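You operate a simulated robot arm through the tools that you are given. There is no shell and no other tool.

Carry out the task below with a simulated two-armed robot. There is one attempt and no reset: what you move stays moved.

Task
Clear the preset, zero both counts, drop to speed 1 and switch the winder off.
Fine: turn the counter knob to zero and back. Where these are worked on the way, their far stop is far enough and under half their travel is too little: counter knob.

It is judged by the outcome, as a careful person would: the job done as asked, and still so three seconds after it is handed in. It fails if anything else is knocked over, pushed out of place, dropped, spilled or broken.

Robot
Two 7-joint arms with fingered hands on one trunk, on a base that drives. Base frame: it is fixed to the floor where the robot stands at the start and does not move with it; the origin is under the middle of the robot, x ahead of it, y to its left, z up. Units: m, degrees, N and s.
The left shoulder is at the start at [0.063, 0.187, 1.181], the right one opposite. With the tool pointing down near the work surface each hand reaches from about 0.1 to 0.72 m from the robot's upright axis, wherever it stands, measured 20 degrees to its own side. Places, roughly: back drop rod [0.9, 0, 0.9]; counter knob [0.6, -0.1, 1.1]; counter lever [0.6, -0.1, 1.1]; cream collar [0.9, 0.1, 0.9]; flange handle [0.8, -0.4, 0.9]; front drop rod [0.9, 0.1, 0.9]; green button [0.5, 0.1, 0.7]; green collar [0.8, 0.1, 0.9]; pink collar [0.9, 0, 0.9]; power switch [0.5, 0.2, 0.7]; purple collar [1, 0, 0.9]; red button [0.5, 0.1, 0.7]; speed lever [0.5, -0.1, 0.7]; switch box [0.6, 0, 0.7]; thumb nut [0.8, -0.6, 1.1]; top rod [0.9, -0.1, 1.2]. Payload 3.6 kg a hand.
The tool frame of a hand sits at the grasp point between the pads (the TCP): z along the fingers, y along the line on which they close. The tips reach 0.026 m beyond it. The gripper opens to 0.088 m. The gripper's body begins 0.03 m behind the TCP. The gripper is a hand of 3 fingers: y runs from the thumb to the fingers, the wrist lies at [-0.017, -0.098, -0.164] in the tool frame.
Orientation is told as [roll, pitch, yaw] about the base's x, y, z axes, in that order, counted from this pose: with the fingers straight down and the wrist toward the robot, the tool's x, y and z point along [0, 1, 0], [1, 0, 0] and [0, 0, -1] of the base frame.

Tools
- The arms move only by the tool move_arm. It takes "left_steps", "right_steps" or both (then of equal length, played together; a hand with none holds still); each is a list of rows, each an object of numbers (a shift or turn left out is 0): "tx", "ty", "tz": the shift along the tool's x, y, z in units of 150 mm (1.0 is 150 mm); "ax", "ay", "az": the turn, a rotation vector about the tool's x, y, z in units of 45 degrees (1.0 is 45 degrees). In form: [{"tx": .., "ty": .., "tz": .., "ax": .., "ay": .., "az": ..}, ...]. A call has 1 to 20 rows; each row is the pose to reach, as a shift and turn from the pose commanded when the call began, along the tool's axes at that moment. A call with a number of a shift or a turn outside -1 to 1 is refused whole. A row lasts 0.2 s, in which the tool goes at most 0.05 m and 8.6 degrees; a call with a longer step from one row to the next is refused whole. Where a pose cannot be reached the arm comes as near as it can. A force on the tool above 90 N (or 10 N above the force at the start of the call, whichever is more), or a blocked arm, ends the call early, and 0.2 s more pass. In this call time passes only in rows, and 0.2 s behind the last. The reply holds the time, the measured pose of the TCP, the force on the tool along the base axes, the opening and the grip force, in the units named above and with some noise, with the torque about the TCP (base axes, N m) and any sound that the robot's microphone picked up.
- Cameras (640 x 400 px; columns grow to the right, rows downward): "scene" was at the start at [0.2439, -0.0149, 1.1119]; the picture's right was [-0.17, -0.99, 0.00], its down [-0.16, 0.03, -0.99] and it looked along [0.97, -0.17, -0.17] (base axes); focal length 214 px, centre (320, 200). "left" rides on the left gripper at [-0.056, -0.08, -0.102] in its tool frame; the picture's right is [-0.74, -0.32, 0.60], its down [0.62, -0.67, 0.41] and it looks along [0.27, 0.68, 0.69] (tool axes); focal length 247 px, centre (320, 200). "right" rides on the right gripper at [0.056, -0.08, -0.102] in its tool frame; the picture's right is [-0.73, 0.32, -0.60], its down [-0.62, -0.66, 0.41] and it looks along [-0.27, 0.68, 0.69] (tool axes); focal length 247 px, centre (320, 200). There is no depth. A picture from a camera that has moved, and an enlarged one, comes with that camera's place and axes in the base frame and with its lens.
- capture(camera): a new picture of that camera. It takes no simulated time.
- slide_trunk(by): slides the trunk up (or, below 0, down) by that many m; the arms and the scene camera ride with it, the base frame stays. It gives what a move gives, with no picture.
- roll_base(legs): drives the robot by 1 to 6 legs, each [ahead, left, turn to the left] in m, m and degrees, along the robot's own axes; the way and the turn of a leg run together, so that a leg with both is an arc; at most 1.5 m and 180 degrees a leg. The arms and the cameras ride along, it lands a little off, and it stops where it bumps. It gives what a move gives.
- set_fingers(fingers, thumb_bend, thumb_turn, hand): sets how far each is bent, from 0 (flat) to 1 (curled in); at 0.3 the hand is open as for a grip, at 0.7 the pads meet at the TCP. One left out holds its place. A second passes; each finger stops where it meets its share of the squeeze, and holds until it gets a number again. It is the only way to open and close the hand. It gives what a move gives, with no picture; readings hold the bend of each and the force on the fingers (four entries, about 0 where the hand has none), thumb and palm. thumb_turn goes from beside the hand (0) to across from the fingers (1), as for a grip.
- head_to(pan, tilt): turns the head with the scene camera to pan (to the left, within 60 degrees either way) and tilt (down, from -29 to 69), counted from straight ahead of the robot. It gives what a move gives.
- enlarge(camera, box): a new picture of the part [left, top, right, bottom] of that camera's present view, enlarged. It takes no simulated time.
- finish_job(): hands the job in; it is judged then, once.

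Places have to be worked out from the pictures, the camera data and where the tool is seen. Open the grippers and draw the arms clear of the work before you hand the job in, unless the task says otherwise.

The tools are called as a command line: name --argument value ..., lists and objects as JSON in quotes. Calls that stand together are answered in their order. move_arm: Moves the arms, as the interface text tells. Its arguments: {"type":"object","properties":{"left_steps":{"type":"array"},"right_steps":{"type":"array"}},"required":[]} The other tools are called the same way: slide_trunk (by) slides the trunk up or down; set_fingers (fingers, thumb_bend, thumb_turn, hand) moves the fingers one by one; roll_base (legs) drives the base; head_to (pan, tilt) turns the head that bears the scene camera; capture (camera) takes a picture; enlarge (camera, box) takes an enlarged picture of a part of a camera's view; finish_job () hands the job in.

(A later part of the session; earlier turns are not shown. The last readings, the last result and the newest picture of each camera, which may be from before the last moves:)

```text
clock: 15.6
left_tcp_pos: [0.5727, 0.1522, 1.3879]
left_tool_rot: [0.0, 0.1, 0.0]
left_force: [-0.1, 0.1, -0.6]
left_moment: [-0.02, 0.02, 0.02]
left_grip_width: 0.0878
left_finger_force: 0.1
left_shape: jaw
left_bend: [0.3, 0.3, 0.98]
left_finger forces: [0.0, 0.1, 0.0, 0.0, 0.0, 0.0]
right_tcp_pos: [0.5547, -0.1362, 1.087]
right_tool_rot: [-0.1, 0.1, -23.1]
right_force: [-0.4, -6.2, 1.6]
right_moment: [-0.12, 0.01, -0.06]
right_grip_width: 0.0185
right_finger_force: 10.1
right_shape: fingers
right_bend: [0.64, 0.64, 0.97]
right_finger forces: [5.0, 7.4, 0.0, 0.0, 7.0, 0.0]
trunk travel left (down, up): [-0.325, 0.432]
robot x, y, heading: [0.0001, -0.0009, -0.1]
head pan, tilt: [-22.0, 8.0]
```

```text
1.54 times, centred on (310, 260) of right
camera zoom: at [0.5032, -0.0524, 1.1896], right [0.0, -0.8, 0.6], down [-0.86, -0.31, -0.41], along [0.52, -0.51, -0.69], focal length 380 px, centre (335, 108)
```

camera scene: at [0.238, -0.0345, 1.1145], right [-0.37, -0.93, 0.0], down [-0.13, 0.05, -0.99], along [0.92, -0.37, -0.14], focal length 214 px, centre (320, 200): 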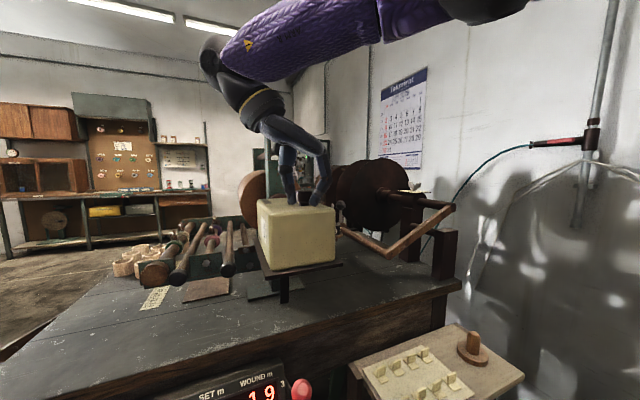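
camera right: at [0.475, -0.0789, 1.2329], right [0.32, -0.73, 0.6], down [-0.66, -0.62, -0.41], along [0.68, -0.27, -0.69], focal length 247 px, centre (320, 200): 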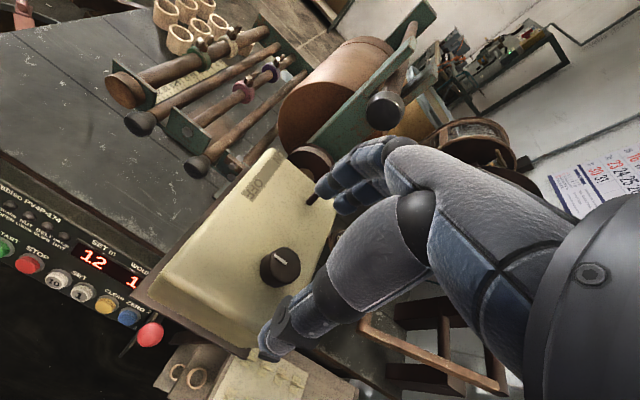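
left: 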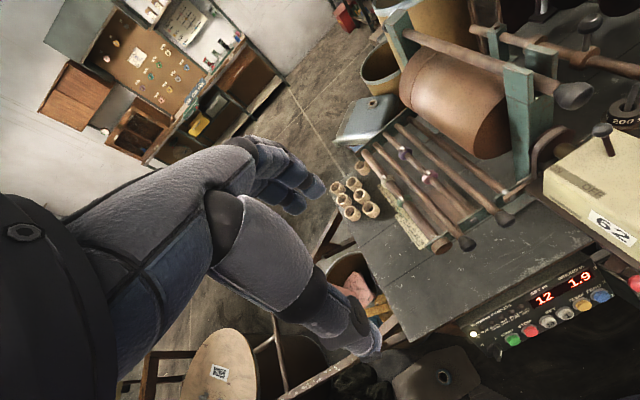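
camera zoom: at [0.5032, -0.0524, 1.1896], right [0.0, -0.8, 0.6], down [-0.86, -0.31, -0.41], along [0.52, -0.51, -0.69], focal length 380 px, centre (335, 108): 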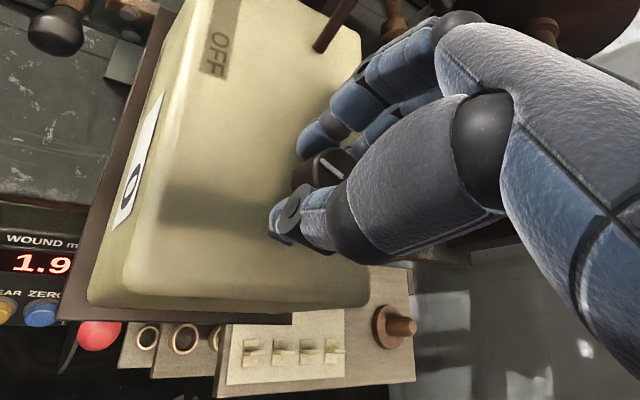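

The count stays at 0 and the knob follows back. I turn the remaining 23° plus a touch until the starting stop is felt.

move_arm --right_steps '[{"az": -0.13}, {"az": -0.26}, {"az": -0.39}, {"az": -0.52}]'

enlarge --camera "right" --box '[180, 130, 440, 390]'

```text
clock: 16.6
left_tcp_pos: [0.5717, 0.1519, 1.3878]
left_tool_rot: [-0.1, 0.1, 0.0]
left_force: [0.1, -0.3, -0.2]
left_moment: [0.01, -0.02, 0.02]
left_grip_width: 0.0874
left_finger_force: 0.0
left_shape: jaw
left_bend: [0.3, 0.3, 0.98]
left_finger forces: [0.0, 0.0, 0.0, 0.1, 0.0, 0.1]
right_tcp_pos: [0.5541, -0.1355, 1.0876]
right_tool_rot: [-0.1, 0.0, 0.2]
right_force: [1.6, -3.5, 0.6]
right_moment: [-0.08, -0.04, -0.05]
right_grip_width: 0.0187
right_finger_force: 9.3
right_shape: fingers
right_bend: [0.64, 0.63, 0.97]
right_finger forces: [4.5, 6.2, 0.1, 0.0, 7.5, 0.0]
trunk travel left (down, up): [-0.325, 0.432]
robot x, y, heading: [0.0041, -0.0015, -0.2]
head pan, tilt: [-22.0, 8.0]
```

```text
1.54 times, centred on (310, 260) of right
camera zoom: at [0.4746, -0.0794, 1.1895], right [0.32, -0.73, 0.6], down [-0.66, -0.63, -0.41], along [0.68, -0.27, -0.69], focal length 380 px, centre (335, 108)
```

zoom: 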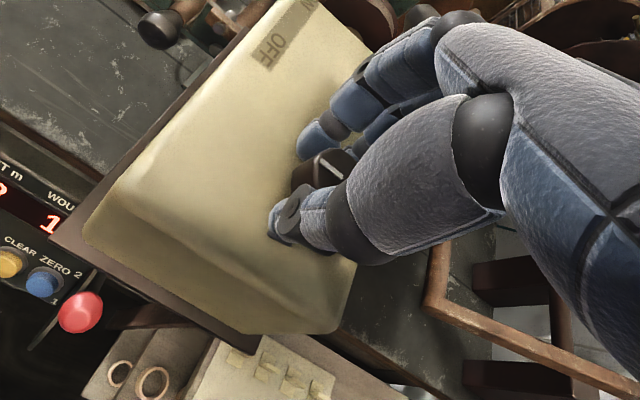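

Back near the start angle, mark almost as originally. I push ~7° more to be sure it's home at the starting stop.

move_arm --right_steps '[{"az": -0.08}, {"az": -0.16}]'

enlarge --camera "right" --box '[180, 130, 440, 390]'

```text
clock: 17.2
left_tcp_pos: [0.5728, 0.1529, 1.3881]
left_tool_rot: [0.0, 0.1, 0.0]
left_force: [0.1, -0.2, 0.6]
left_moment: [0.01, 0.0, -0.02]
left_grip_width: 0.088
left_finger_force: 0.1
left_shape: jaw
left_bend: [0.3, 0.3, 0.98]
left_finger forces: [0.1, 0.0, 0.1, 0.0, 0.0, 0.0]
right_tcp_pos: [0.555, -0.1364, 1.0863]
right_tool_rot: [0.0, 0.0, 7.3]
right_force: [3.2, -3.5, 0.1]
right_moment: [-0.08, -0.08, -0.09]
right_grip_width: 0.0179
right_finger_force: 8.6
right_shape: fingers
right_bend: [0.64, 0.64, 0.96]
right_finger forces: [5.3, 5.2, 0.0, 0.0, 6.4, 0.1]
trunk travel left (down, up): [-0.325, 0.432]
robot x, y, heading: [0.0027, -0.0036, 0.1]
head pan, tilt: [-22.0, 8.0]
```

```text
1.54 times, centred on (310, 260) of right
camera zoom: at [0.4684, -0.0899, 1.1896], right [0.41, -0.69, 0.6], down [-0.58, -0.7, -0.41], along [0.7, -0.18, -0.69], focal length 380 px, centre (335, 108)
```

zoom: 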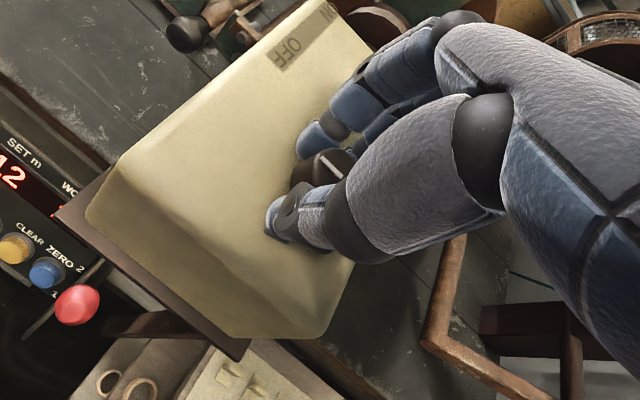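

The mark shifted slightly in the hand and torque reversed (−0.09), so the start stop is reached. I open the hand and rise.

set_fingers --hand "right" --fingers 0.3 --thumb_bend 0.3

move_arm --right_steps '[{"tz": -0.2}, {"tz": -0.5}, {"tz": -0.8}, {"tz": -1.0}]'

enlarge --camera "right" --box '[120, 160, 340, 330]'

enlarge --camera "left" --box '[480, 60, 640, 300]'

```text
clock: 18.2
left_tcp_pos: [0.5722, 0.1525, 1.3874]
left_tool_rot: [-0.1, 0.1, 0.1]
left_force: [0.1, 0.8, 0.2]
left_moment: [-0.04, 0.0, 0.0]
left_grip_width: 0.0876
left_finger_force: 0.1
left_shape: jaw
left_bend: [0.3, 0.3, 0.98]
left_finger forces: [0.0, 0.0, 0.0, 0.0, 0.1, 0.1]
right_tcp_pos: [0.5552, -0.1347, 1.0877]
right_tool_rot: [0.0, 0.1, 7.2]
right_force: [-0.3, 0.4, -0.9]
right_moment: [0.0, 0.02, 0.01]
right_grip_width: 0.0882
right_finger_force: 0.1
right_shape: fingers
right_bend: [0.3, 0.3, 0.97]
right_finger forces: [0.0, 0.1, 0.0, 0.0, 0.1, 0.1]
trunk travel left (down, up): [-0.325, 0.432]
robot x, y, heading: [0.0005, -0.005, 0.0]
head pan, tilt: [-22.0, 8.0]
```

```text
clock: 19.2
left_tcp_pos: [0.5717, 0.1533, 1.3882]
left_tool_rot: [-0.1, 0.0, 0.0]
left_force: [-0.8, 0.0, 0.3]
left_moment: [-0.01, -0.03, -0.01]
left_grip_width: 0.0877
left_finger_force: 0.0
left_shape: jaw
left_bend: [0.3, 0.3, 0.98]
left_finger forces: [0.1, 0.0, 0.0, 0.1, 0.0, 0.0]
right_tcp_pos: [0.554, -0.1341, 1.2373]
right_tool_rot: [-0.1, 0.1, 7.4]
right_force: [-0.2, 0.6, 0.5]
right_moment: [0.0, -0.05, 0.01]
right_grip_width: 0.0879
right_finger_force: 0.1
right_shape: fingers
right_bend: [0.3, 0.3, 0.97]
right_finger forces: [0.1, 0.0, 0.1, 0.0, 0.0, 0.0]
trunk travel left (down, up): [-0.325, 0.432]
robot x, y, heading: [0.0007, -0.0017, -0.3]
head pan, tilt: [-22.0, 8.0]
```

```text
2.35 times, centred on (230, 245) of right
camera zoom: at [0.4677, -0.0894, 1.3404], right [0.41, -0.69, 0.6], down [-0.58, -0.7, -0.41], along [0.7, -0.18, -0.69], focal length 581 px, centre (532, 94)
```

zoom: 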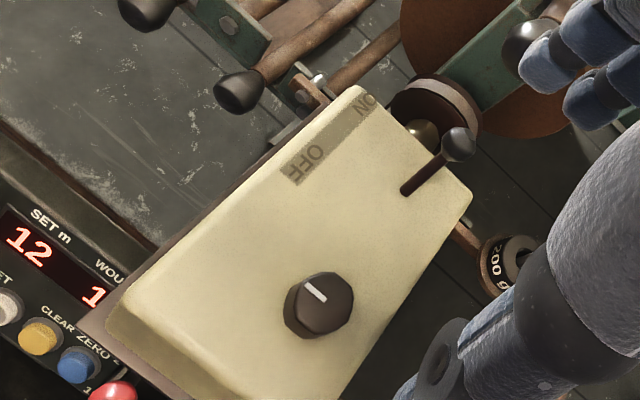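

```text
1.67 times, centred on (560, 180) of left
camera zoom: at [0.4939, 0.0958, 1.4896], right [-0.32, -0.74, -0.6], down [-0.67, 0.62, -0.41], along [0.67, 0.27, -0.69], focal length 412 px, centre (-80, 233)
```

zoom: 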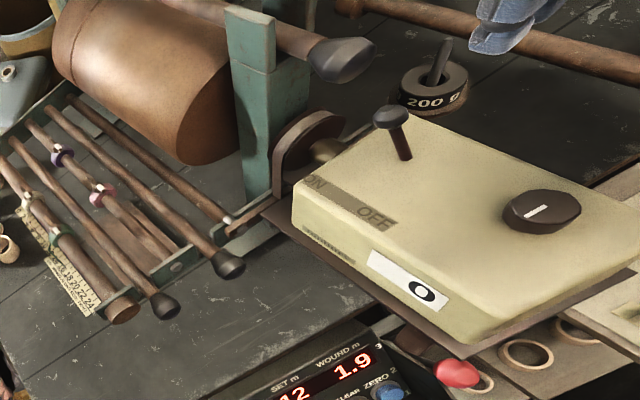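

The counter reads 0 and the knob mark points exactly as at the start. Next the panel: I bring both arms back and down toward the front of the table, tilting the hands forward.

move_arm --left_steps '[{"tx": 0.04, "ty": -0.15, "tz": 0.1, "ax": -0.1}, {"tx": 0.08, "ty": -0.3, "tz": 0.2, "ax": -0.2}, {"tx": 0.12, "ty": -0.45, "tz": 0.35, "ax": -0.3}, {"tx": 0.16, "ty": -0.6, "tz": 0.5, "ax": -0.4}, {"tx": 0.2, "ty": -0.75, "tz": 0.62, "ax": -0.52}, {"tx": 0.25, "ty": -0.9, "tz": 0.75, "ax": -0.65}, {"tx": 0.3, "ty": -1.0, "tz": 0.9, "ax": -0.8}]' --right_steps '[{"tx": -0.08, "ty": -0.15, "tz": 0.0, "ax": -0.1}, {"tx": -0.16, "ty": -0.3, "tz": 0.0, "ax": -0.2}, {"tx": -0.24, "ty": -0.45, "tz": 0.0, "ax": -0.3}, {"tx": -0.32, "ty": -0.6, "tz": 0.0, "ax": -0.4}, {"tx": -0.4, "ty": -0.75, "tz": 0.05, "ax": -0.52}, {"tx": -0.5, "ty": -0.9, "tz": 0.1, "ax": -0.65}, {"tx": -0.58, "ty": -1.0, "tz": 0.15, "ax": -0.8}]'

head_to --pan 0 --tilt 35

```text
clock: 20.8
left_tcp_pos: [0.4253, 0.1967, 1.2549]
left_tool_rot: [-0.1, -36.0, 0.1]
left_force: [0.7, 0.6, 0.6]
left_moment: [0.02, 0.01, 0.01]
left_grip_width: 0.0878
left_finger_force: 0.1
left_shape: jaw
left_bend: [0.3, 0.3, 0.98]
left_finger forces: [0.0, 0.0, 0.0, 0.1, 0.0, 0.0]
left hand out of reach, approached as far as the arm can: row 7
right_tcp_pos: [0.4406, -0.2432, 1.2297]
right_tool_rot: [0.0, -36.0, 7.3]
right_force: [0.8, -0.7, -0.5]
right_moment: [0.0, 0.01, 0.06]
right_grip_width: 0.0881
right_finger_force: 0.1
right_shape: fingers
right_bend: [0.3, 0.3, 0.97]
right_finger forces: [0.0, 0.1, 0.0, 0.1, 0.0, 0.1]
right hand out of reach, approached as far as the arm can: row 7
trunk travel left (down, up): [-0.325, 0.432]
robot x, y, heading: [-0.001, -0.002, 0.2]
head pan, tilt: [-22.0, 8.0]
```

```text
clock: 21.7
left_tcp_pos: [0.4258, 0.1962, 1.2534]
left_tool_rot: [0.0, -35.8, 0.1]
left_force: [-0.2, 0.1, -0.2]
left_moment: [0.03, 0.01, 0.02]
left_grip_width: 0.0877
left_finger_force: 0.0
left_shape: jaw
left_bend: [0.3, 0.3, 0.98]
left_finger forces: [0.1, 0.0, 0.0, 0.1, 0.1, 0.0]
right_tcp_pos: [0.4401, -0.2428, 1.2304]
right_tool_rot: [0.0, -35.7, 7.3]
right_force: [0.7, -1.4, 0.1]
right_moment: [0.01, 0.02, 0.03]
right_grip_width: 0.088
right_finger_force: 0.0
right_shape: fingers
right_bend: [0.3, 0.3, 0.97]
right_finger forces: [0.1, 0.1, 0.1, 0.1, 0.1, 0.1]
trunk travel left (down, up): [-0.325, 0.432]
robot x, y, heading: [0.0018, -0.0023, -0.1]
head pan, tilt: [0.0, 35.0]
```

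Both arms are at their folded limit here, so backing the base a little would give room. I check the floor at both sides/behind first.

head_to --pan 60 --tilt 40

capture --camera "scene"

head_to --pan -60 --tilt 40

capture --camera "scene"

```text
clock: 23.0
left_tcp_pos: [0.425, 0.1965, 1.2556]
left_tool_rot: [-0.1, -35.8, 0.1]
left_force: [-0.4, 0.2, -0.2]
left_moment: [-0.02, -0.01, 0.02]
left_grip_width: 0.0876
left_finger_force: 0.0
left_shape: jaw
left_bend: [0.3, 0.3, 0.98]
left_finger forces: [0.1, 0.0, 0.0, 0.0, 0.0, 0.0]
right_tcp_pos: [0.441, -0.2431, 1.2308]
right_tool_rot: [0.0, -35.8, 7.3]
right_force: [0.8, -0.3, 0.2]
right_moment: [0.02, -0.02, 0.0]
right_grip_width: 0.0878
right_finger_force: 0.0
right_shape: fingers
right_bend: [0.3, 0.3, 0.97]
right_finger forces: [0.0, 0.0, 0.1, 0.0, 0.0, 0.1]
trunk travel left (down, up): [-0.325, 0.432]
robot x, y, heading: [0.0011, -0.0018, -0.1]
head pan, tilt: [60.0, 40.0]
```

```text
taken
camera scene: at [0.1949, 0.0744, 1.0636], right [0.87, -0.5, 0.0], down [-0.32, -0.56, -0.77], along [0.38, 0.66, -0.64], focal length 214 px, centre (320, 200)
```

scene: 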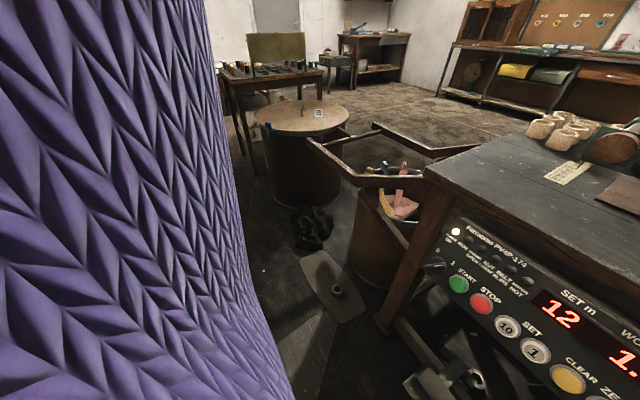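

```text
clock: 25.0
left_tcp_pos: [0.4248, 0.1974, 1.2555]
left_tool_rot: [0.0, -35.9, 0.1]
left_force: [-0.6, -0.1, 0.4]
left_moment: [0.0, 0.01, -0.01]
left_grip_width: 0.0878
left_finger_force: 0.0
left_shape: jaw
left_bend: [0.3, 0.3, 0.98]
left_finger forces: [0.0, 0.1, 0.1, 0.0, 0.1, 0.1]
right_tcp_pos: [0.4412, -0.2443, 1.2312]
right_tool_rot: [0.0, -35.8, 7.3]
right_force: [0.2, -0.8, 0.5]
right_moment: [0.01, 0.0, -0.03]
right_grip_width: 0.088
right_finger_force: 0.0
right_shape: fingers
right_bend: [0.3, 0.3, 0.97]
right_finger forces: [0.0, 0.1, 0.1, 0.0, 0.0, 0.0]
trunk travel left (down, up): [-0.325, 0.432]
robot x, y, heading: [0.001, 0.0004, 0.1]
head pan, tilt: [-60.0, 40.0]
```

```text
taken
camera scene: at [0.1948, -0.0728, 1.0636], right [-0.87, -0.5, 0.0], down [-0.32, 0.56, -0.77], along [0.38, -0.66, -0.64], focal length 214 px, centre (320, 200)
```

scene: 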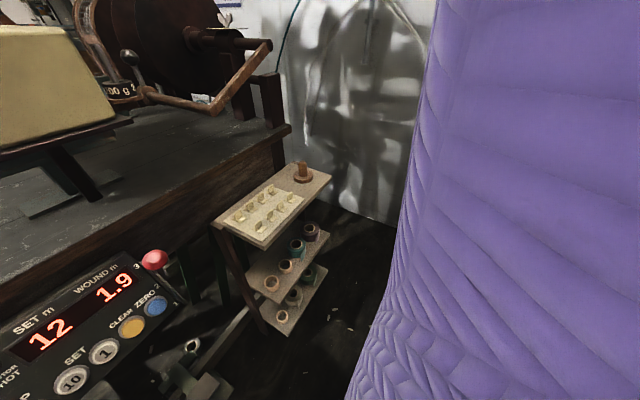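

The surroundings look free; I back the base 0.12 m for arm room and lower the trunk.

roll_base --legs '[[-0.12, 0, 0]]'

slide_trunk --by -0.16

head_to --pan 0 --tilt 28

capture --camera "scene"

```text
clock: 26.1
left_tcp_pos: [0.3686, 0.1982, 1.2553]
left_tool_rot: [0.0, -35.9, 0.1]
left_force: [0.7, -0.2, -0.6]
left_moment: [0.0, 0.02, 0.01]
left_grip_width: 0.0878
left_finger_force: 0.0
left_shape: jaw
left_bend: [0.3, 0.3, 0.98]
left_finger forces: [0.0, 0.0, 0.0, 0.0, 0.1, 0.0]
right_tcp_pos: [0.3857, -0.2441, 1.2296]
right_tool_rot: [0.0, -35.9, 7.3]
right_force: [1.4, -0.1, 0.5]
right_moment: [0.0, 0.02, 0.01]
right_grip_width: 0.0879
right_finger_force: 0.1
right_shape: fingers
right_bend: [0.3, 0.3, 0.97]
right_finger forces: [0.1, 0.0, 0.1, 0.0, 0.0, 0.0]
trunk travel left (down, up): [-0.325, 0.432]
robot x, y, heading: [-0.0602, 0.0002, 0.0]
head pan, tilt: [-60.0, 40.0]
stopped in leg 1: the robot was blocked; the commanded pose is now the measured one
```

```text
clock: 27.9
left_tcp_pos: [0.4306, 0.1976, 1.0391]
left_tool_rot: [-0.1, -27.3, 0.1]
left_force: [0.6, 0.4, -0.4]
left_moment: [0.01, 0.0, -0.01]
left_grip_width: 0.0878
left_finger_force: 0.0
left_shape: jaw
left_bend: [0.3, 0.3, 0.98]
left_finger forces: [0.0, 0.0, 0.0, 0.0, 0.0, 0.1]
right_tcp_pos: [0.4433, -0.2445, 1.0111]
right_tool_rot: [1.3, -27.3, 6.6]
right_force: [-0.5, -0.2, 0.1]
right_moment: [0.03, 0.01, 0.0]
right_grip_width: 0.088
right_finger_force: 0.0
right_shape: fingers
right_bend: [0.3, 0.3, 0.97]
right_finger forces: [0.0, 0.1, 0.0, 0.0, 0.0, 0.0]
trunk travel left (down, up): [-0.165, 0.592]
robot x, y, heading: [-0.0571, 0.0021, 0.3]
head pan, tilt: [-60.0, 40.0]
```

```text
clock: 29.2
left_tcp_pos: [0.4308, 0.1969, 1.0375]
left_tool_rot: [0.0, -27.2, 0.2]
left_force: [-0.3, -0.6, 0.1]
left_moment: [0.02, 0.01, 0.0]
left_grip_width: 0.0879
left_finger_force: 0.0
left_shape: jaw
left_bend: [0.3, 0.3, 0.98]
left_finger forces: [0.0, 0.1, 0.0, 0.0, 0.0, 0.0]
right_tcp_pos: [0.4435, -0.2433, 1.0111]
right_tool_rot: [1.2, -27.3, 6.7]
right_force: [1.1, -0.6, 0.5]
right_moment: [0.01, -0.01, 0.0]
right_grip_width: 0.0882
right_finger_force: 0.0
right_shape: fingers
right_bend: [0.3, 0.3, 0.97]
right_finger forces: [0.0, 0.0, 0.0, 0.1, 0.0, 0.0]
trunk travel left (down, up): [-0.165, 0.592]
robot x, y, heading: [-0.0615, -0.0031, 0.1]
head pan, tilt: [0.0, 28.0]
```

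```text
taken
camera scene: at [0.2143, 0.0009, 0.9071], right [0.0, -1.0, 0.0], down [-0.47, 0.0, -0.88], along [0.88, 0.0, -0.47], focal length 214 px, centre (320, 200)
```

scene: 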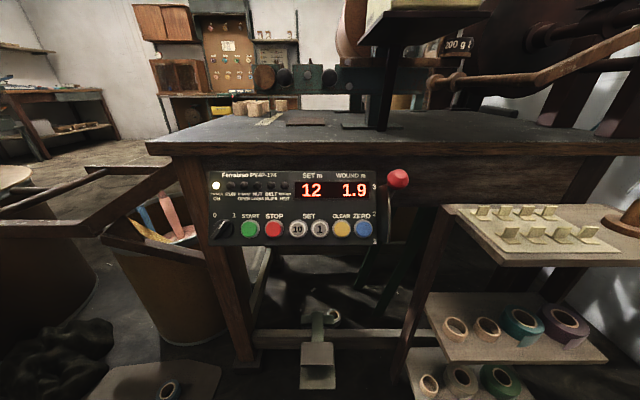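

The base bumped something behind after 6 cm; I ease forward 1.5 cm to break contact, then enlarge the panel view.

roll_base --legs '[[0.015, 0, 0]]'

enlarge --camera "scene" --box '[195, 155, 425, 255]'

enlarge --camera "scene" --box '[340, 160, 440, 250]'

capture --camera "left"

capture --camera "right"

```text
clock: 30.0
left_tcp_pos: [0.4466, 0.1976, 1.0367]
left_tool_rot: [0.0, -27.2, 0.1]
left_force: [0.1, -0.7, 0.1]
left_moment: [-0.02, -0.03, -0.01]
left_grip_width: 0.0876
left_finger_force: 0.2
left_shape: jaw
left_bend: [0.3, 0.3, 0.98]
left_finger forces: [0.1, 0.0, 0.0, 0.1, 0.0, 0.1]
right_tcp_pos: [0.4597, -0.2447, 1.0114]
right_tool_rot: [1.2, -27.2, 6.7]
right_force: [0.1, 0.3, -0.2]
right_moment: [-0.01, -0.01, 0.03]
right_grip_width: 0.0881
right_finger_force: 0.0
right_shape: fingers
right_bend: [0.3, 0.3, 0.97]
right_finger forces: [0.0, 0.0, 0.0, 0.0, 0.0, 0.0]
trunk travel left (down, up): [-0.165, 0.592]
robot x, y, heading: [-0.0428, -0.0053, 0.1]
head pan, tilt: [0.0, 28.0]
```

```text
2.78 times, centred on (310, 205) of scene
camera zoom: at [0.23, 0.001, 0.9068], right [0.0, -1.0, 0.0], down [-0.47, 0.0, -0.88], along [0.88, 0.0, -0.47], focal length 597 px, centre (348, 186)
```

zoom: 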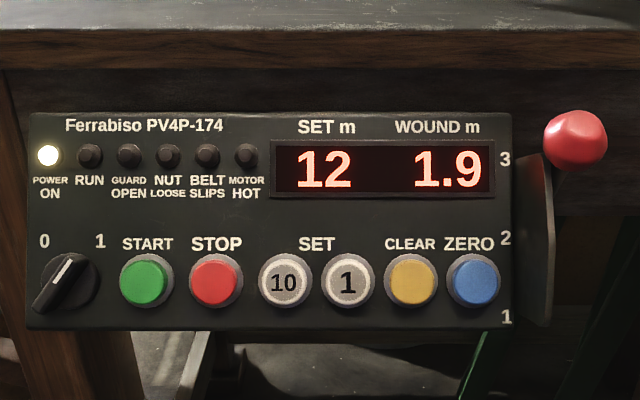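

```text
4.44 times, centred on (390, 205) of scene
camera zoom: at [0.23, 0.001, 0.9068], right [0.0, -1.0, 0.0], down [-0.47, 0.0, -0.88], along [0.88, 0.0, -0.47], focal length 953 px, centre (9, 178)
```

zoom: 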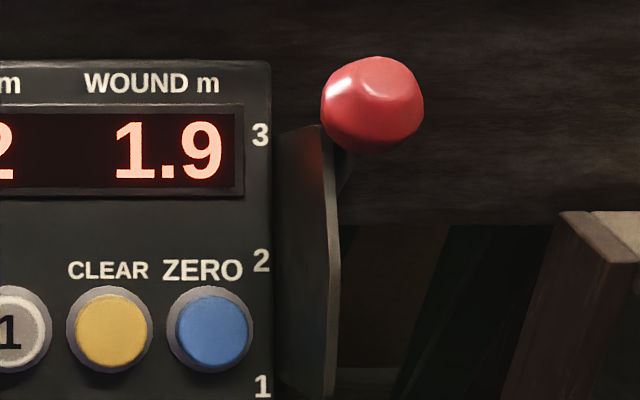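

```text
taken
camera left: at [0.3305, 0.1404, 1.0907], right [-0.01, -0.73, -0.68], down [-0.4, 0.62, -0.67], along [0.91, 0.27, -0.3], focal length 247 px, centre (320, 200)
```

left: 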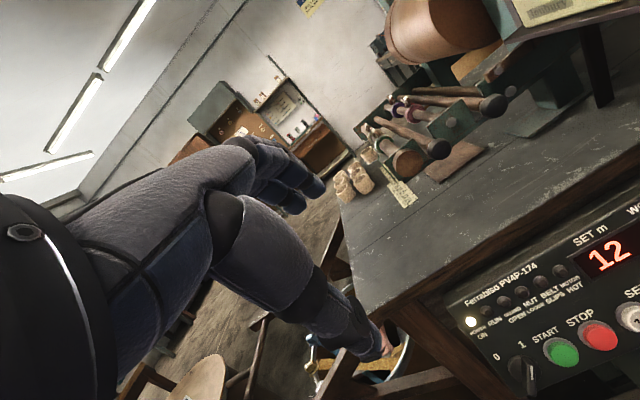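

```text
taken
camera right: at [0.3354, -0.2042, 1.0659], right [0.1, -0.74, 0.66], down [-0.32, -0.66, -0.68], along [0.94, -0.14, -0.31], focal length 247 px, centre (320, 200)
```

right: 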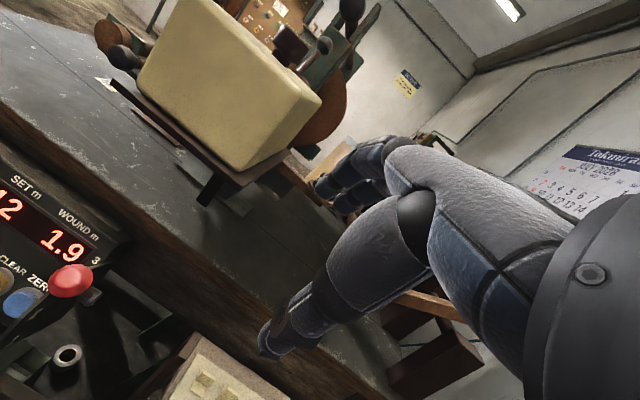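

Two views now agree on the panel geometry (tilt ≈30°, table edge at x≈0.60, so hands have free space in front). I bring both hands down to staging poses in front of the panel, fingers pitched along its normal.

move_arm --left_steps '[{"tx": -0.03, "ty": -0.15, "tz": 0.1, "ax": -0.08}, {"tx": -0.06, "ty": -0.3, "tz": 0.25, "ax": -0.16}, {"tx": -0.09, "ty": -0.45, "tz": 0.4, "ax": -0.24}, {"tx": -0.11, "ty": -0.55, "tz": 0.55, "ax": -0.3}, {"tx": -0.13, "ty": -0.65, "tz": 0.7, "ax": -0.36}]' --right_steps '[{"tx": 0.06, "ty": -0.15, "tz": 0.1, "ax": -0.13, "ay": -0.014, "az": 0.026}, {"tx": 0.13, "ty": -0.33, "tz": 0.25, "ax": -0.28, "ay": -0.028, "az": 0.05}, {"tx": 0.2, "ty": -0.5, "tz": 0.42, "ax": -0.43, "ay": -0.042, "az": 0.08}, {"tx": 0.27, "ty": -0.66, "tz": 0.6, "ax": -0.58, "ay": -0.055, "az": 0.1}, {"tx": 0.345, "ty": -0.81, "tz": 0.77, "ax": -0.73, "ay": -0.068, "az": 0.132}]'

```text
clock: 31.2
left_tcp_pos: [0.4654, 0.1507, 0.8696]
left_tool_rot: [-0.1, -43.6, 0.1]
left_force: [-0.3, 0.1, -0.2]
left_moment: [-0.01, 0.0, -0.01]
left_grip_width: 0.0878
left_finger_force: 0.0
left_shape: jaw
left_bend: [0.3, 0.3, 0.98]
left_finger forces: [0.0, 0.0, 0.0, 0.0, 0.0, 0.0]
left hand out of reach, approached as far as the arm can: row 1, 2, 3, 4, 5
right_tcp_pos: [0.4992, -0.2314, 0.9592]
right_tool_rot: [1.7, -39.8, 3.6]
right_force: [-0.4, 0.4, -0.7]
right_moment: [-0.01, 0.01, -0.01]
right_grip_width: 0.0881
right_finger_force: 0.0
right_shape: fingers
right_bend: [0.3, 0.3, 0.97]
right_finger forces: [0.0, 0.0, 0.0, 0.0, 0.0, 0.0]
right hand out of reach, approached as far as the arm can: row 1, 2, 3, 4, 5
trunk travel left (down, up): [-0.165, 0.592]
robot x, y, heading: [-0.0433, 0.0013, 0.1]
head pan, tilt: [0.0, 28.0]
```

The elbows are at their folding limit in this corridor; raising the trunk a bit lengthens the shoulder–wrist distance. I raise it 0.08 m and then re-command the hands lower.

slide_trunk --by 0.08

```text
clock: 32.4
left_tcp_pos: [0.4671, 0.15, 0.95]
left_tool_rot: [0.2, -43.3, 0.0]
left_force: [-0.3, 0.2, -1.0]
left_moment: [-0.02, 0.04, -0.03]
left_grip_width: 0.0877
left_finger_force: 0.2
left_shape: jaw
left_bend: [0.3, 0.3, 0.98]
left_finger forces: [0.0, 0.1, 0.0, 0.1, 0.0, 0.0]
right_tcp_pos: [0.4981, -0.2292, 1.0391]
right_tool_rot: [1.6, -39.6, 3.5]
right_force: [-0.3, 1.1, 0.1]
right_moment: [0.0, 0.03, -0.03]
right_grip_width: 0.0883
right_finger_force: 0.1
right_shape: fingers
right_bend: [0.3, 0.3, 0.97]
right_finger forces: [0.1, 0.1, 0.0, 0.0, 0.1, 0.0]
trunk travel left (down, up): [-0.245, 0.512]
robot x, y, heading: [-0.0449, 0.0024, 0.1]
head pan, tilt: [0.0, 28.0]
```

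Now I lower both hands again toward staging points in front of the panel.

move_arm --left_steps '[{"tx": -0.03, "ty": -0.15, "tz": 0.16, "ax": -0.05}, {"tx": -0.06, "ty": -0.3, "tz": 0.3, "ax": -0.1}, {"tx": -0.09, "ty": -0.47, "tz": 0.42, "ax": -0.16}, {"tx": -0.13, "ty": -0.65, "tz": 0.52, "ax": -0.22}, {"tx": -0.16, "ty": -0.82, "tz": 0.6, "ax": -0.28}, {"tx": -0.2, "ty": -1.0, "tz": 0.66, "ax": -0.33}]' --right_steps '[{"tx": 0.03, "ty": -0.15, "tz": 0.15, "ax": -0.05}, {"tx": 0.06, "ty": -0.3, "tz": 0.28, "ax": -0.1}, {"tx": 0.1, "ty": -0.47, "tz": 0.38, "ax": -0.15}, {"tx": 0.13, "ty": -0.64, "tz": 0.46, "ax": -0.2}, {"tx": 0.17, "ty": -0.8, "tz": 0.52, "ax": -0.25}, {"tx": 0.2, "ty": -0.97, "tz": 0.57, "ax": -0.3, "az": 0.05, "ay": -0.04}]'

capture --camera "scene"

```text
clock: 33.8
left_tcp_pos: [0.4242, 0.1751, 0.7597]
left_tool_rot: [28.7, -52.6, -30.4]
left_force: [0.1, -0.7, -0.3]
left_moment: [0.01, 0.02, -0.01]
left_grip_width: 0.088
left_finger_force: 0.1
left_shape: jaw
left_bend: [0.3, 0.3, 0.98]
left_finger forces: [0.0, 0.0, 0.0, 0.1, 0.0, 0.0]
right_tcp_pos: [0.4981, -0.2314, 1.0396]
right_tool_rot: [1.8, -39.7, 3.6]
right_force: [-0.3, -1.3, -1.0]
right_moment: [0.02, -0.02, 0.0]
right_grip_width: 0.0881
right_finger_force: 0.1
right_shape: fingers
right_bend: [0.3, 0.3, 0.97]
right_finger forces: [0.1, 0.0, 0.0, 0.0, 0.0, 0.0]
right hand out of reach, approached as far as the arm can: row 1, 2, 3, 4, 5, 6
trunk travel left (down, up): [-0.245, 0.512]
robot x, y, heading: [-0.0422, 0.0025, 0.0]
head pan, tilt: [0.0, 28.0]
stopped in row 6 (left hand): the arm was blocked; the commanded pose is now the measured one
```

```text
taken
camera scene: at [0.2134, 0.0002, 0.995], right [0.0, -1.0, 0.0], down [-0.47, 0.0, -0.88], along [0.88, 0.0, -0.47], focal length 214 px, centre (320, 200)
```

scene: 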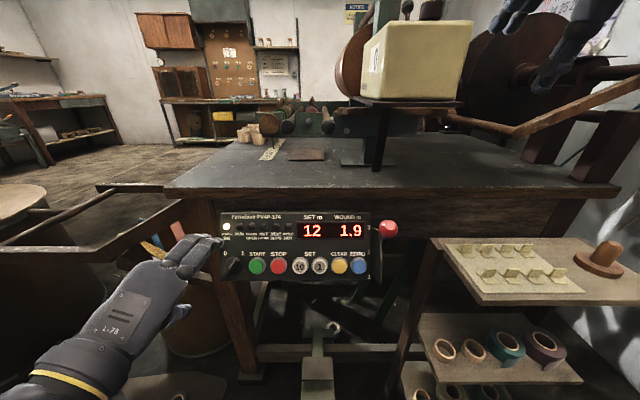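

The left arm got blocked with no tool force, possibly its elbow; the right did not move. I look at the surroundings via the left camera before going on.

capture --camera "left"

enlarge --camera "scene" --box '[0, 160, 260, 400]'

head_to --pan 60 --tilt 55

capture --camera "scene"

```text
taken
camera left: at [0.2916, 0.1392, 0.7335], right [0.25, -0.56, -0.79], down [0.07, 0.82, -0.57], along [0.96, 0.09, 0.25], focal length 247 px, centre (320, 200)
```

left: 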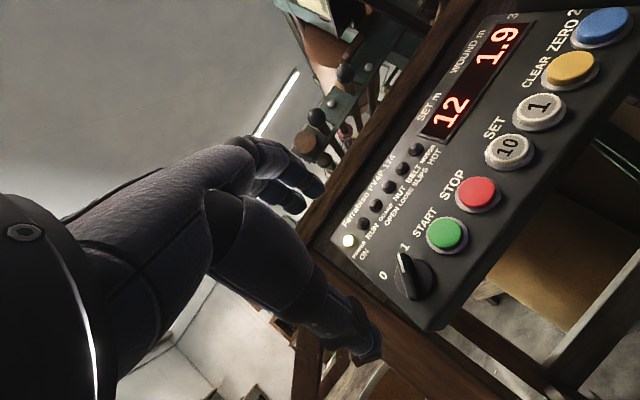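

```text
1.67 times, centred on (130, 280) of scene
camera zoom: at [0.2134, 0.0002, 0.995], right [0.0, -1.0, 0.0], down [-0.47, 0.0, -0.88], along [0.88, 0.0, -0.47], focal length 358 px, centre (637, 67)
```

zoom: 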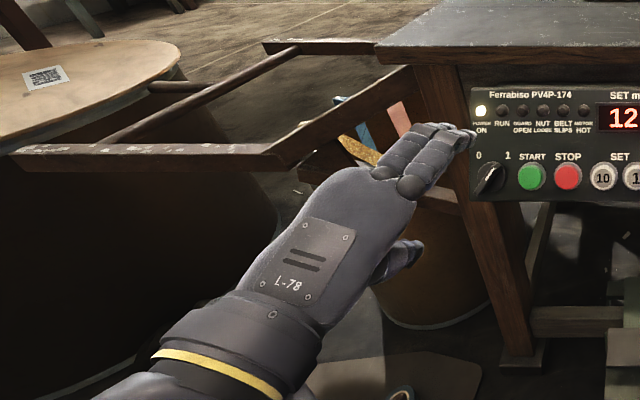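

```text
clock: 35.0
left_tcp_pos: [0.4257, 0.1745, 0.7611]
left_tool_rot: [28.6, -52.7, -30.2]
left_force: [-0.2, 0.9, 0.5]
left_moment: [-0.02, -0.03, 0.0]
left_grip_width: 0.088
left_finger_force: 0.1
left_shape: jaw
left_bend: [0.3, 0.3, 0.98]
left_finger forces: [0.0, 0.1, 0.0, 0.0, 0.0, 0.0]
right_tcp_pos: [0.4967, -0.2296, 1.0403]
right_tool_rot: [1.7, -39.7, 3.6]
right_force: [-1.1, -0.1, 0.2]
right_moment: [-0.01, 0.0, 0.0]
right_grip_width: 0.0883
right_finger_force: 0.0
right_shape: fingers
right_bend: [0.3, 0.3, 0.97]
right_finger forces: [0.0, 0.0, 0.0, 0.0, 0.1, 0.0]
trunk travel left (down, up): [-0.245, 0.512]
robot x, y, heading: [-0.0458, 0.0018, 0.2]
head pan, tilt: [60.0, 55.0]
```

```text
taken
camera scene: at [0.1583, 0.0633, 0.9558], right [0.87, -0.5, 0.0], down [-0.41, -0.71, -0.57], along [0.29, 0.5, -0.82], focal length 214 px, centre (320, 200)
```

scene: 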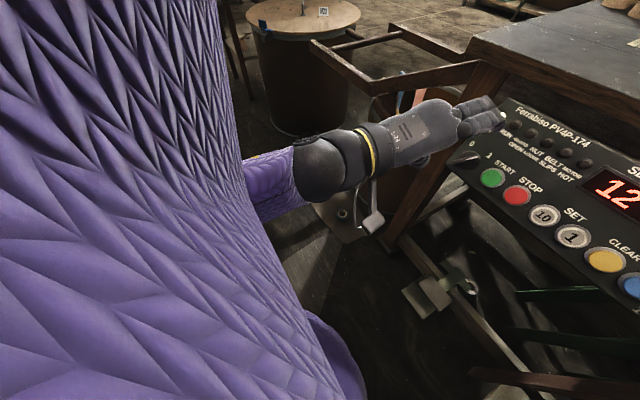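

The left hand is in free space ~9 cm off the panel, its fingers already nearly along the panel normal. I slide it right toward the centre, yawing it rightward so one finger will lead.

move_arm --left_steps '[{"tx": -0.19, "ty": 0.05, "tz": 0.025, "ay": -0.12}, {"tx": -0.38, "ty": 0.1, "tz": 0.05, "ay": -0.24}, {"tx": -0.57, "ty": 0.15, "tz": 0.075, "ay": -0.36}, {"tx": -0.76, "ty": 0.2, "tz": 0.1, "ay": -0.48}, {"tx": -0.94, "ty": 0.25, "tz": 0.127, "ay": -0.6}]'

head_to --pan 0 --tilt 38

capture --camera "scene"

```text
clock: 36.2
left_tcp_pos: [0.4455, 0.0289, 0.7384]
left_tool_rot: [1.4, -52.8, -30.2]
left_force: [-0.4, 0.3, 0.2]
left_moment: [0.0, -0.04, -0.01]
left_grip_width: 0.0878
left_finger_force: 0.0
left_shape: jaw
left_bend: [0.3, 0.3, 0.98]
left_finger forces: [0.0, 0.1, 0.0, 0.1, 0.1, 0.0]
right_tcp_pos: [0.4981, -0.231, 1.0392]
right_tool_rot: [1.7, -39.7, 3.7]
right_force: [0.2, 0.1, 0.5]
right_moment: [-0.02, 0.01, 0.03]
right_grip_width: 0.0882
right_finger_force: 0.2
right_shape: fingers
right_bend: [0.3, 0.3, 0.97]
right_finger forces: [0.0, 0.0, 0.0, 0.0, 0.1, 0.1]
trunk travel left (down, up): [-0.245, 0.512]
robot x, y, heading: [-0.0448, -0.0009, -0.2]
head pan, tilt: [60.0, 55.0]
```

```text
clock: 37.5
left_tcp_pos: [0.4451, 0.0298, 0.7387]
left_tool_rot: [1.5, -52.7, -30.2]
left_force: [-0.2, 0.8, -0.2]
left_moment: [0.02, 0.02, -0.01]
left_grip_width: 0.0879
left_finger_force: 0.1
left_shape: jaw
left_bend: [0.3, 0.3, 0.98]
left_finger forces: [0.0, 0.0, 0.0, 0.0, 0.0, 0.1]
right_tcp_pos: [0.4974, -0.2297, 1.0393]
right_tool_rot: [1.7, -39.8, 3.6]
right_force: [-0.4, -0.1, -0.5]
right_moment: [0.0, 0.0, 0.0]
right_grip_width: 0.0884
right_finger_force: 0.0
right_shape: fingers
right_bend: [0.3, 0.3, 0.97]
right_finger forces: [0.1, 0.0, 0.0, 0.1, 0.0, 0.0]
trunk travel left (down, up): [-0.245, 0.512]
robot x, y, heading: [-0.0391, -0.0005, -0.1]
head pan, tilt: [0.0, 38.0]
```

```text
taken
camera scene: at [0.2086, 0.0009, 0.9794], right [0.0, -1.0, 0.0], down [-0.62, 0.0, -0.79], along [0.79, 0.0, -0.62], focal length 214 px, centre (320, 200)
```

scene: 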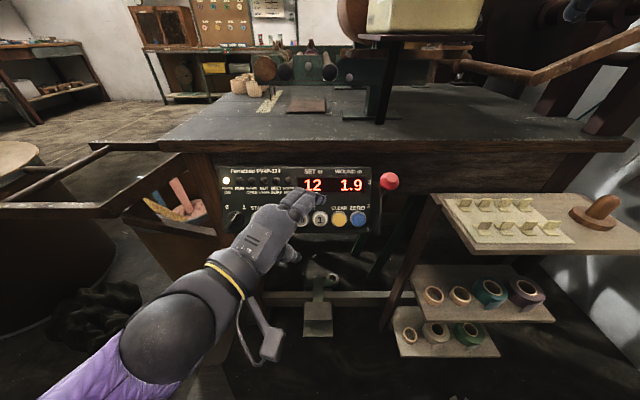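

The left hand moved exactly as commanded and the arm is comfortable here. I close the left hand to a pinch and add a bit more yaw so the left fingertip leads.

set_fingers --hand "left" --fingers 0.7 --thumb_bend 0.7

move_arm --left_steps '[{"ay": -0.12}, {"ay": -0.24}]'

enlarge --camera "scene" --box '[200, 140, 420, 280]'

capture --camera "left"

```text
clock: 38.5
left_tcp_pos: [0.4451, 0.029, 0.7381]
left_tool_rot: [1.5, -52.7, -30.2]
left_force: [0.0, -0.8, -0.2]
left_moment: [0.01, 0.0, -0.01]
left_grip_width: 0.003
left_finger_force: 0.0
left_shape: fingers
left_bend: [0.7, 0.7, 0.98]
left_finger forces: [0.1, 0.0, 0.0, 0.1, 0.1, 0.0]
right_tcp_pos: [0.498, -0.2302, 1.0397]
right_tool_rot: [1.7, -39.8, 3.6]
right_force: [-0.8, -0.6, 0.2]
right_moment: [0.0, -0.02, 0.06]
right_grip_width: 0.0881
right_finger_force: 0.1
right_shape: fingers
right_bend: [0.3, 0.3, 0.97]
right_finger forces: [0.1, 0.1, 0.1, 0.0, 0.1, 0.1]
trunk travel left (down, up): [-0.245, 0.512]
robot x, y, heading: [-0.0437, 0.0017, 0.1]
head pan, tilt: [0.0, 38.0]
```

```text
clock: 39.1
left_tcp_pos: [0.4467, 0.0313, 0.7387]
left_tool_rot: [-9.5, -52.8, -30.1]
left_force: [-0.9, -0.4, -0.2]
left_moment: [0.01, -0.02, 0.01]
left_grip_width: 0.0022
left_finger_force: 0.0
left_shape: fingers
left_bend: [0.7, 0.7, 0.98]
left_finger forces: [0.0, 0.0, 0.0, 0.0, 0.0, 0.0]
right_tcp_pos: [0.499, -0.2301, 1.0399]
right_tool_rot: [1.7, -39.7, 3.5]
right_force: [0.1, 0.5, 0.0]
right_moment: [0.02, -0.02, 0.01]
right_grip_width: 0.0881
right_finger_force: 0.0
right_shape: fingers
right_bend: [0.3, 0.3, 0.97]
right_finger forces: [0.1, 0.0, 0.1, 0.0, 0.1, 0.1]
trunk travel left (down, up): [-0.245, 0.512]
robot x, y, heading: [-0.0426, 0.0029, 0.1]
head pan, tilt: [0.0, 38.0]
```

```text
2.86 times, centred on (310, 210) of scene
camera zoom: at [0.2087, 0.001, 0.9794], right [0.0, -1.0, 0.0], down [-0.62, 0.0, -0.79], along [0.79, 0.0, -0.62], focal length 613 px, centre (349, 171)
```

zoom: 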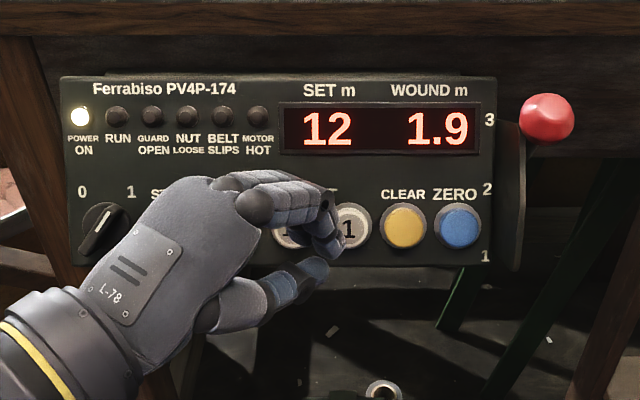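

```text
taken
camera left: at [0.3095, 0.0644, 0.7411], right [-0.26, -0.8, -0.54], down [0.28, 0.47, -0.84], along [0.93, -0.36, 0.1], focal length 247 px, centre (320, 200)
```

left: 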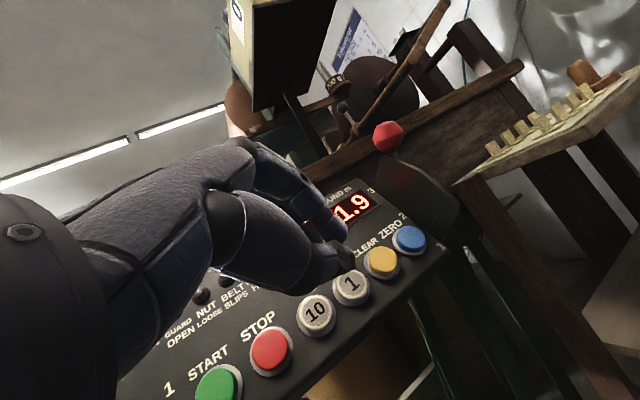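

The pinched fingers curl too much for a clean poke; straight fingers (0.3) give a known fingertip offset. I open to 0.3 and hover the leading left fingertip ~3 cm off the CLEAR button.

set_fingers --hand "left" --fingers 0.3 --thumb_bend 0.3

move_arm --left_steps '[{"tx": -0.08, "ty": -0.07, "tz": 0.14}, {"tx": -0.16, "ty": -0.14, "tz": 0.28}, {"tx": -0.25, "ty": -0.217, "tz": 0.426}]'

enlarge --camera "scene" --box '[220, 150, 420, 275]'

capture --camera "left"

```text
clock: 40.1
left_tcp_pos: [0.4443, 0.0314, 0.7392]
left_tool_rot: [-9.3, -52.7, -30.2]
left_force: [0.2, -0.1, -1.0]
left_moment: [0.01, 0.02, 0.02]
left_grip_width: 0.0881
left_finger_force: 0.1
left_shape: fingers
left_bend: [0.3, 0.3, 0.98]
left_finger forces: [0.0, 0.0, 0.0, 0.1, 0.0, 0.0]
right_tcp_pos: [0.4988, -0.2303, 1.0403]
right_tool_rot: [1.7, -39.8, 3.5]
right_force: [0.3, 0.5, 0.5]
right_moment: [-0.02, 0.0, 0.02]
right_grip_width: 0.0881
right_finger_force: 0.0
right_shape: fingers
right_bend: [0.3, 0.3, 0.97]
right_finger forces: [0.0, 0.1, 0.0, 0.1, 0.0, 0.1]
trunk travel left (down, up): [-0.245, 0.512]
robot x, y, heading: [-0.0412, 0.0007, 0.1]
head pan, tilt: [0.0, 38.0]
```

```text
clock: 41.0
left_tcp_pos: [0.4441, -0.0242, 0.6783]
left_tool_rot: [-9.2, -52.9, -30.2]
left_force: [-0.5, 0.8, 0.3]
left_moment: [-0.01, -0.02, 0.01]
left_grip_width: 0.088
left_finger_force: 0.1
left_shape: fingers
left_bend: [0.3, 0.3, 0.98]
left_finger forces: [0.1, 0.0, 0.0, 0.0, 0.1, 0.0]
right_tcp_pos: [0.4985, -0.2307, 1.0397]
right_tool_rot: [1.7, -39.7, 3.6]
right_force: [0.5, 0.1, 0.2]
right_moment: [-0.04, -0.03, 0.0]
right_grip_width: 0.0883
right_finger_force: 0.1
right_shape: fingers
right_bend: [0.3, 0.3, 0.97]
right_finger forces: [0.0, 0.1, 0.0, 0.1, 0.0, 0.0]
trunk travel left (down, up): [-0.245, 0.512]
robot x, y, heading: [-0.0422, 0.0034, 0.0]
head pan, tilt: [0.0, 38.0]
```

```text
3.20 times, centred on (320, 212) of scene
camera zoom: at [0.2087, 0.0007, 0.9794], right [0.0, -1.0, 0.0], down [-0.62, 0.0, -0.79], along [0.79, 0.0, -0.62], focal length 686 px, centre (320, 160)
```

zoom: 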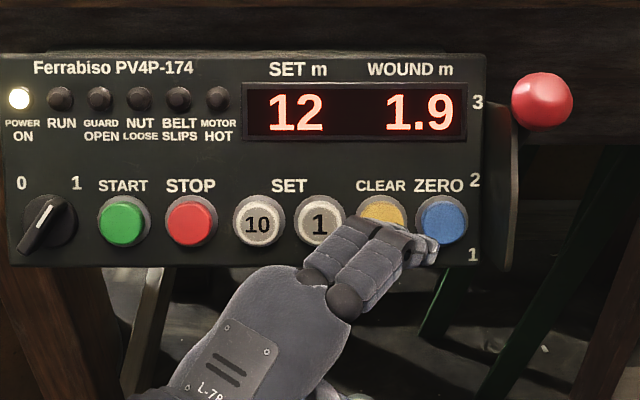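

```text
taken
camera left: at [0.3077, 0.0103, 0.6799], right [-0.25, -0.8, -0.54], down [0.28, 0.47, -0.84], along [0.93, -0.36, 0.1], focal length 247 px, centre (320, 200)
```

left: 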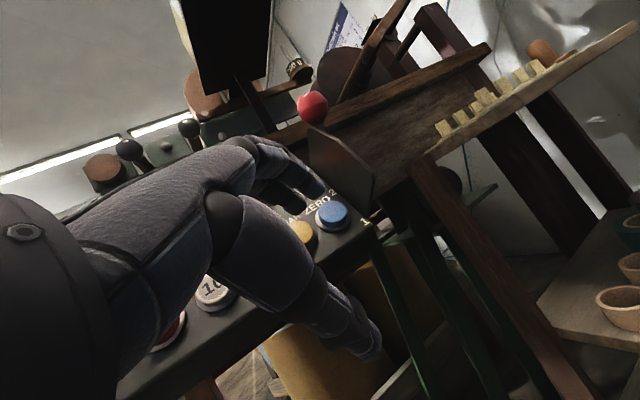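

I zoom in on the fingertip region to see which fingertip is over which button.

enlarge --camera "scene" --box '[310, 190, 380, 240]'

enlarge --camera "left" --box '[220, 120, 400, 280]'

```text
8.00 times, centred on (345, 215) of scene
camera zoom: at [0.2087, 0.0007, 0.9794], right [0.0, -1.0, 0.0], down [-0.62, 0.0, -0.79], along [0.79, 0.0, -0.62], focal length 1716 px, centre (120, 80)
```

zoom: 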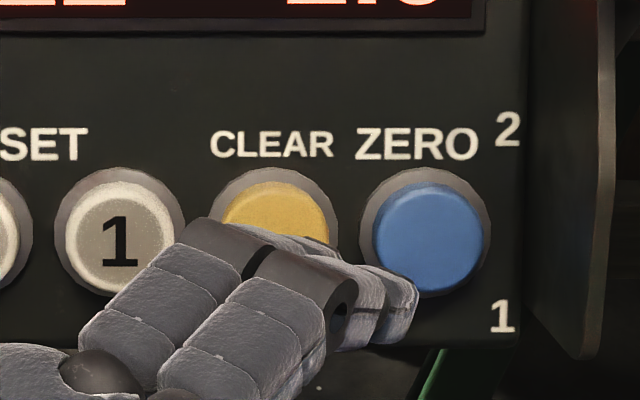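

```text
2.50 times, centred on (310, 200) of left
camera zoom: at [0.3077, 0.0103, 0.6799], right [-0.25, -0.8, -0.54], down [0.28, 0.47, -0.84], along [0.93, -0.36, 0.1], focal length 617 px, centre (345, 200)
```

zoom: 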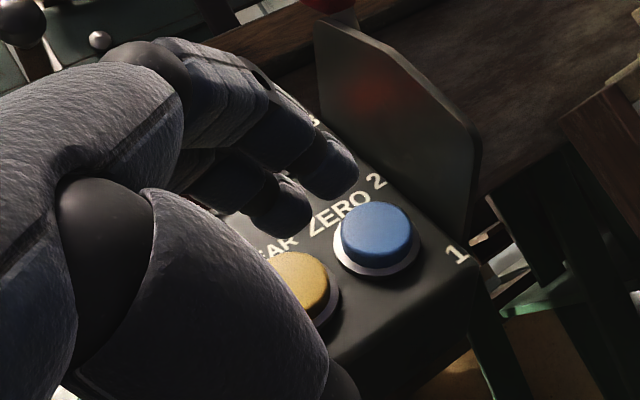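

The leading tip is predicted to land on the CLEAR button centre when moved along the panel normal. I advance 24 mm and check.

move_arm --left_steps '[{"tx": 0.046, "ty": 0.0044, "tz": 0.065}, {"tx": 0.0923, "ty": 0.0088, "tz": 0.1304}]'

enlarge --camera "scene" --box '[310, 150, 380, 240]'

enlarge --camera "left" --box '[220, 120, 400, 280]'

```text
clock: 41.5
left_tcp_pos: [0.4641, -0.0236, 0.6658]
left_tool_rot: [-9.3, -52.8, -30.1]
left_force: [-0.9, -0.3, -0.3]
left_moment: [-0.01, -0.06, 0.01]
left_grip_width: 0.0882
left_finger_force: 0.0
left_shape: fingers
left_bend: [0.3, 0.3, 0.98]
left_finger forces: [0.1, 0.1, 0.0, 0.1, 0.0, 0.1]
right_tcp_pos: [0.4989, -0.2298, 1.0395]
right_tool_rot: [1.7, -39.7, 3.7]
right_force: [-0.5, 0.4, 0.7]
right_moment: [-0.02, 0.01, 0.01]
right_grip_width: 0.088
right_finger_force: 0.2
right_shape: fingers
right_bend: [0.3, 0.3, 0.97]
right_finger forces: [0.0, 0.0, 0.1, 0.0, 0.0, 0.1]
trunk travel left (down, up): [-0.245, 0.512]
robot x, y, heading: [-0.041, 0.0006, -0.2]
head pan, tilt: [0.0, 38.0]
```

```text
4.44 times, centred on (345, 195) of scene
camera zoom: at [0.2087, 0.0008, 0.9794], right [0.0, -1.0, 0.0], down [-0.62, 0.0, -0.79], along [0.79, 0.0, -0.62], focal length 953 px, centre (209, 222)
```

zoom: 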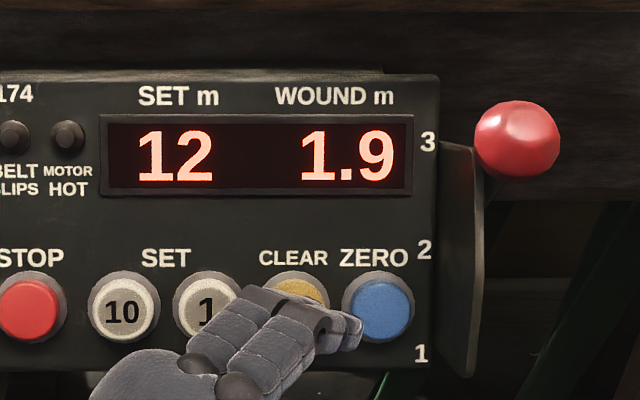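

```text
2.50 times, centred on (310, 200) of left
camera zoom: at [0.3288, 0.0108, 0.6681], right [-0.26, -0.8, -0.54], down [0.28, 0.47, -0.84], along [0.93, -0.36, 0.1], focal length 617 px, centre (345, 200)
```

zoom: 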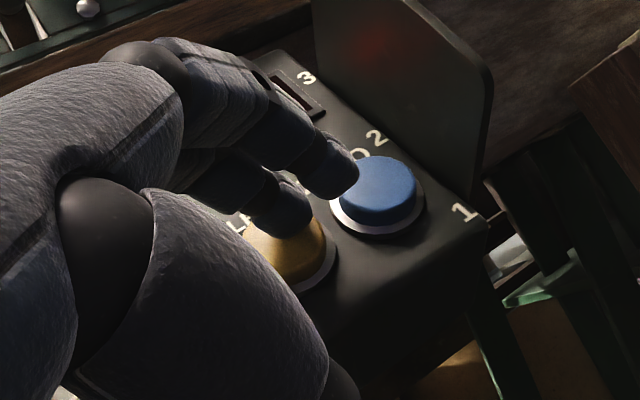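

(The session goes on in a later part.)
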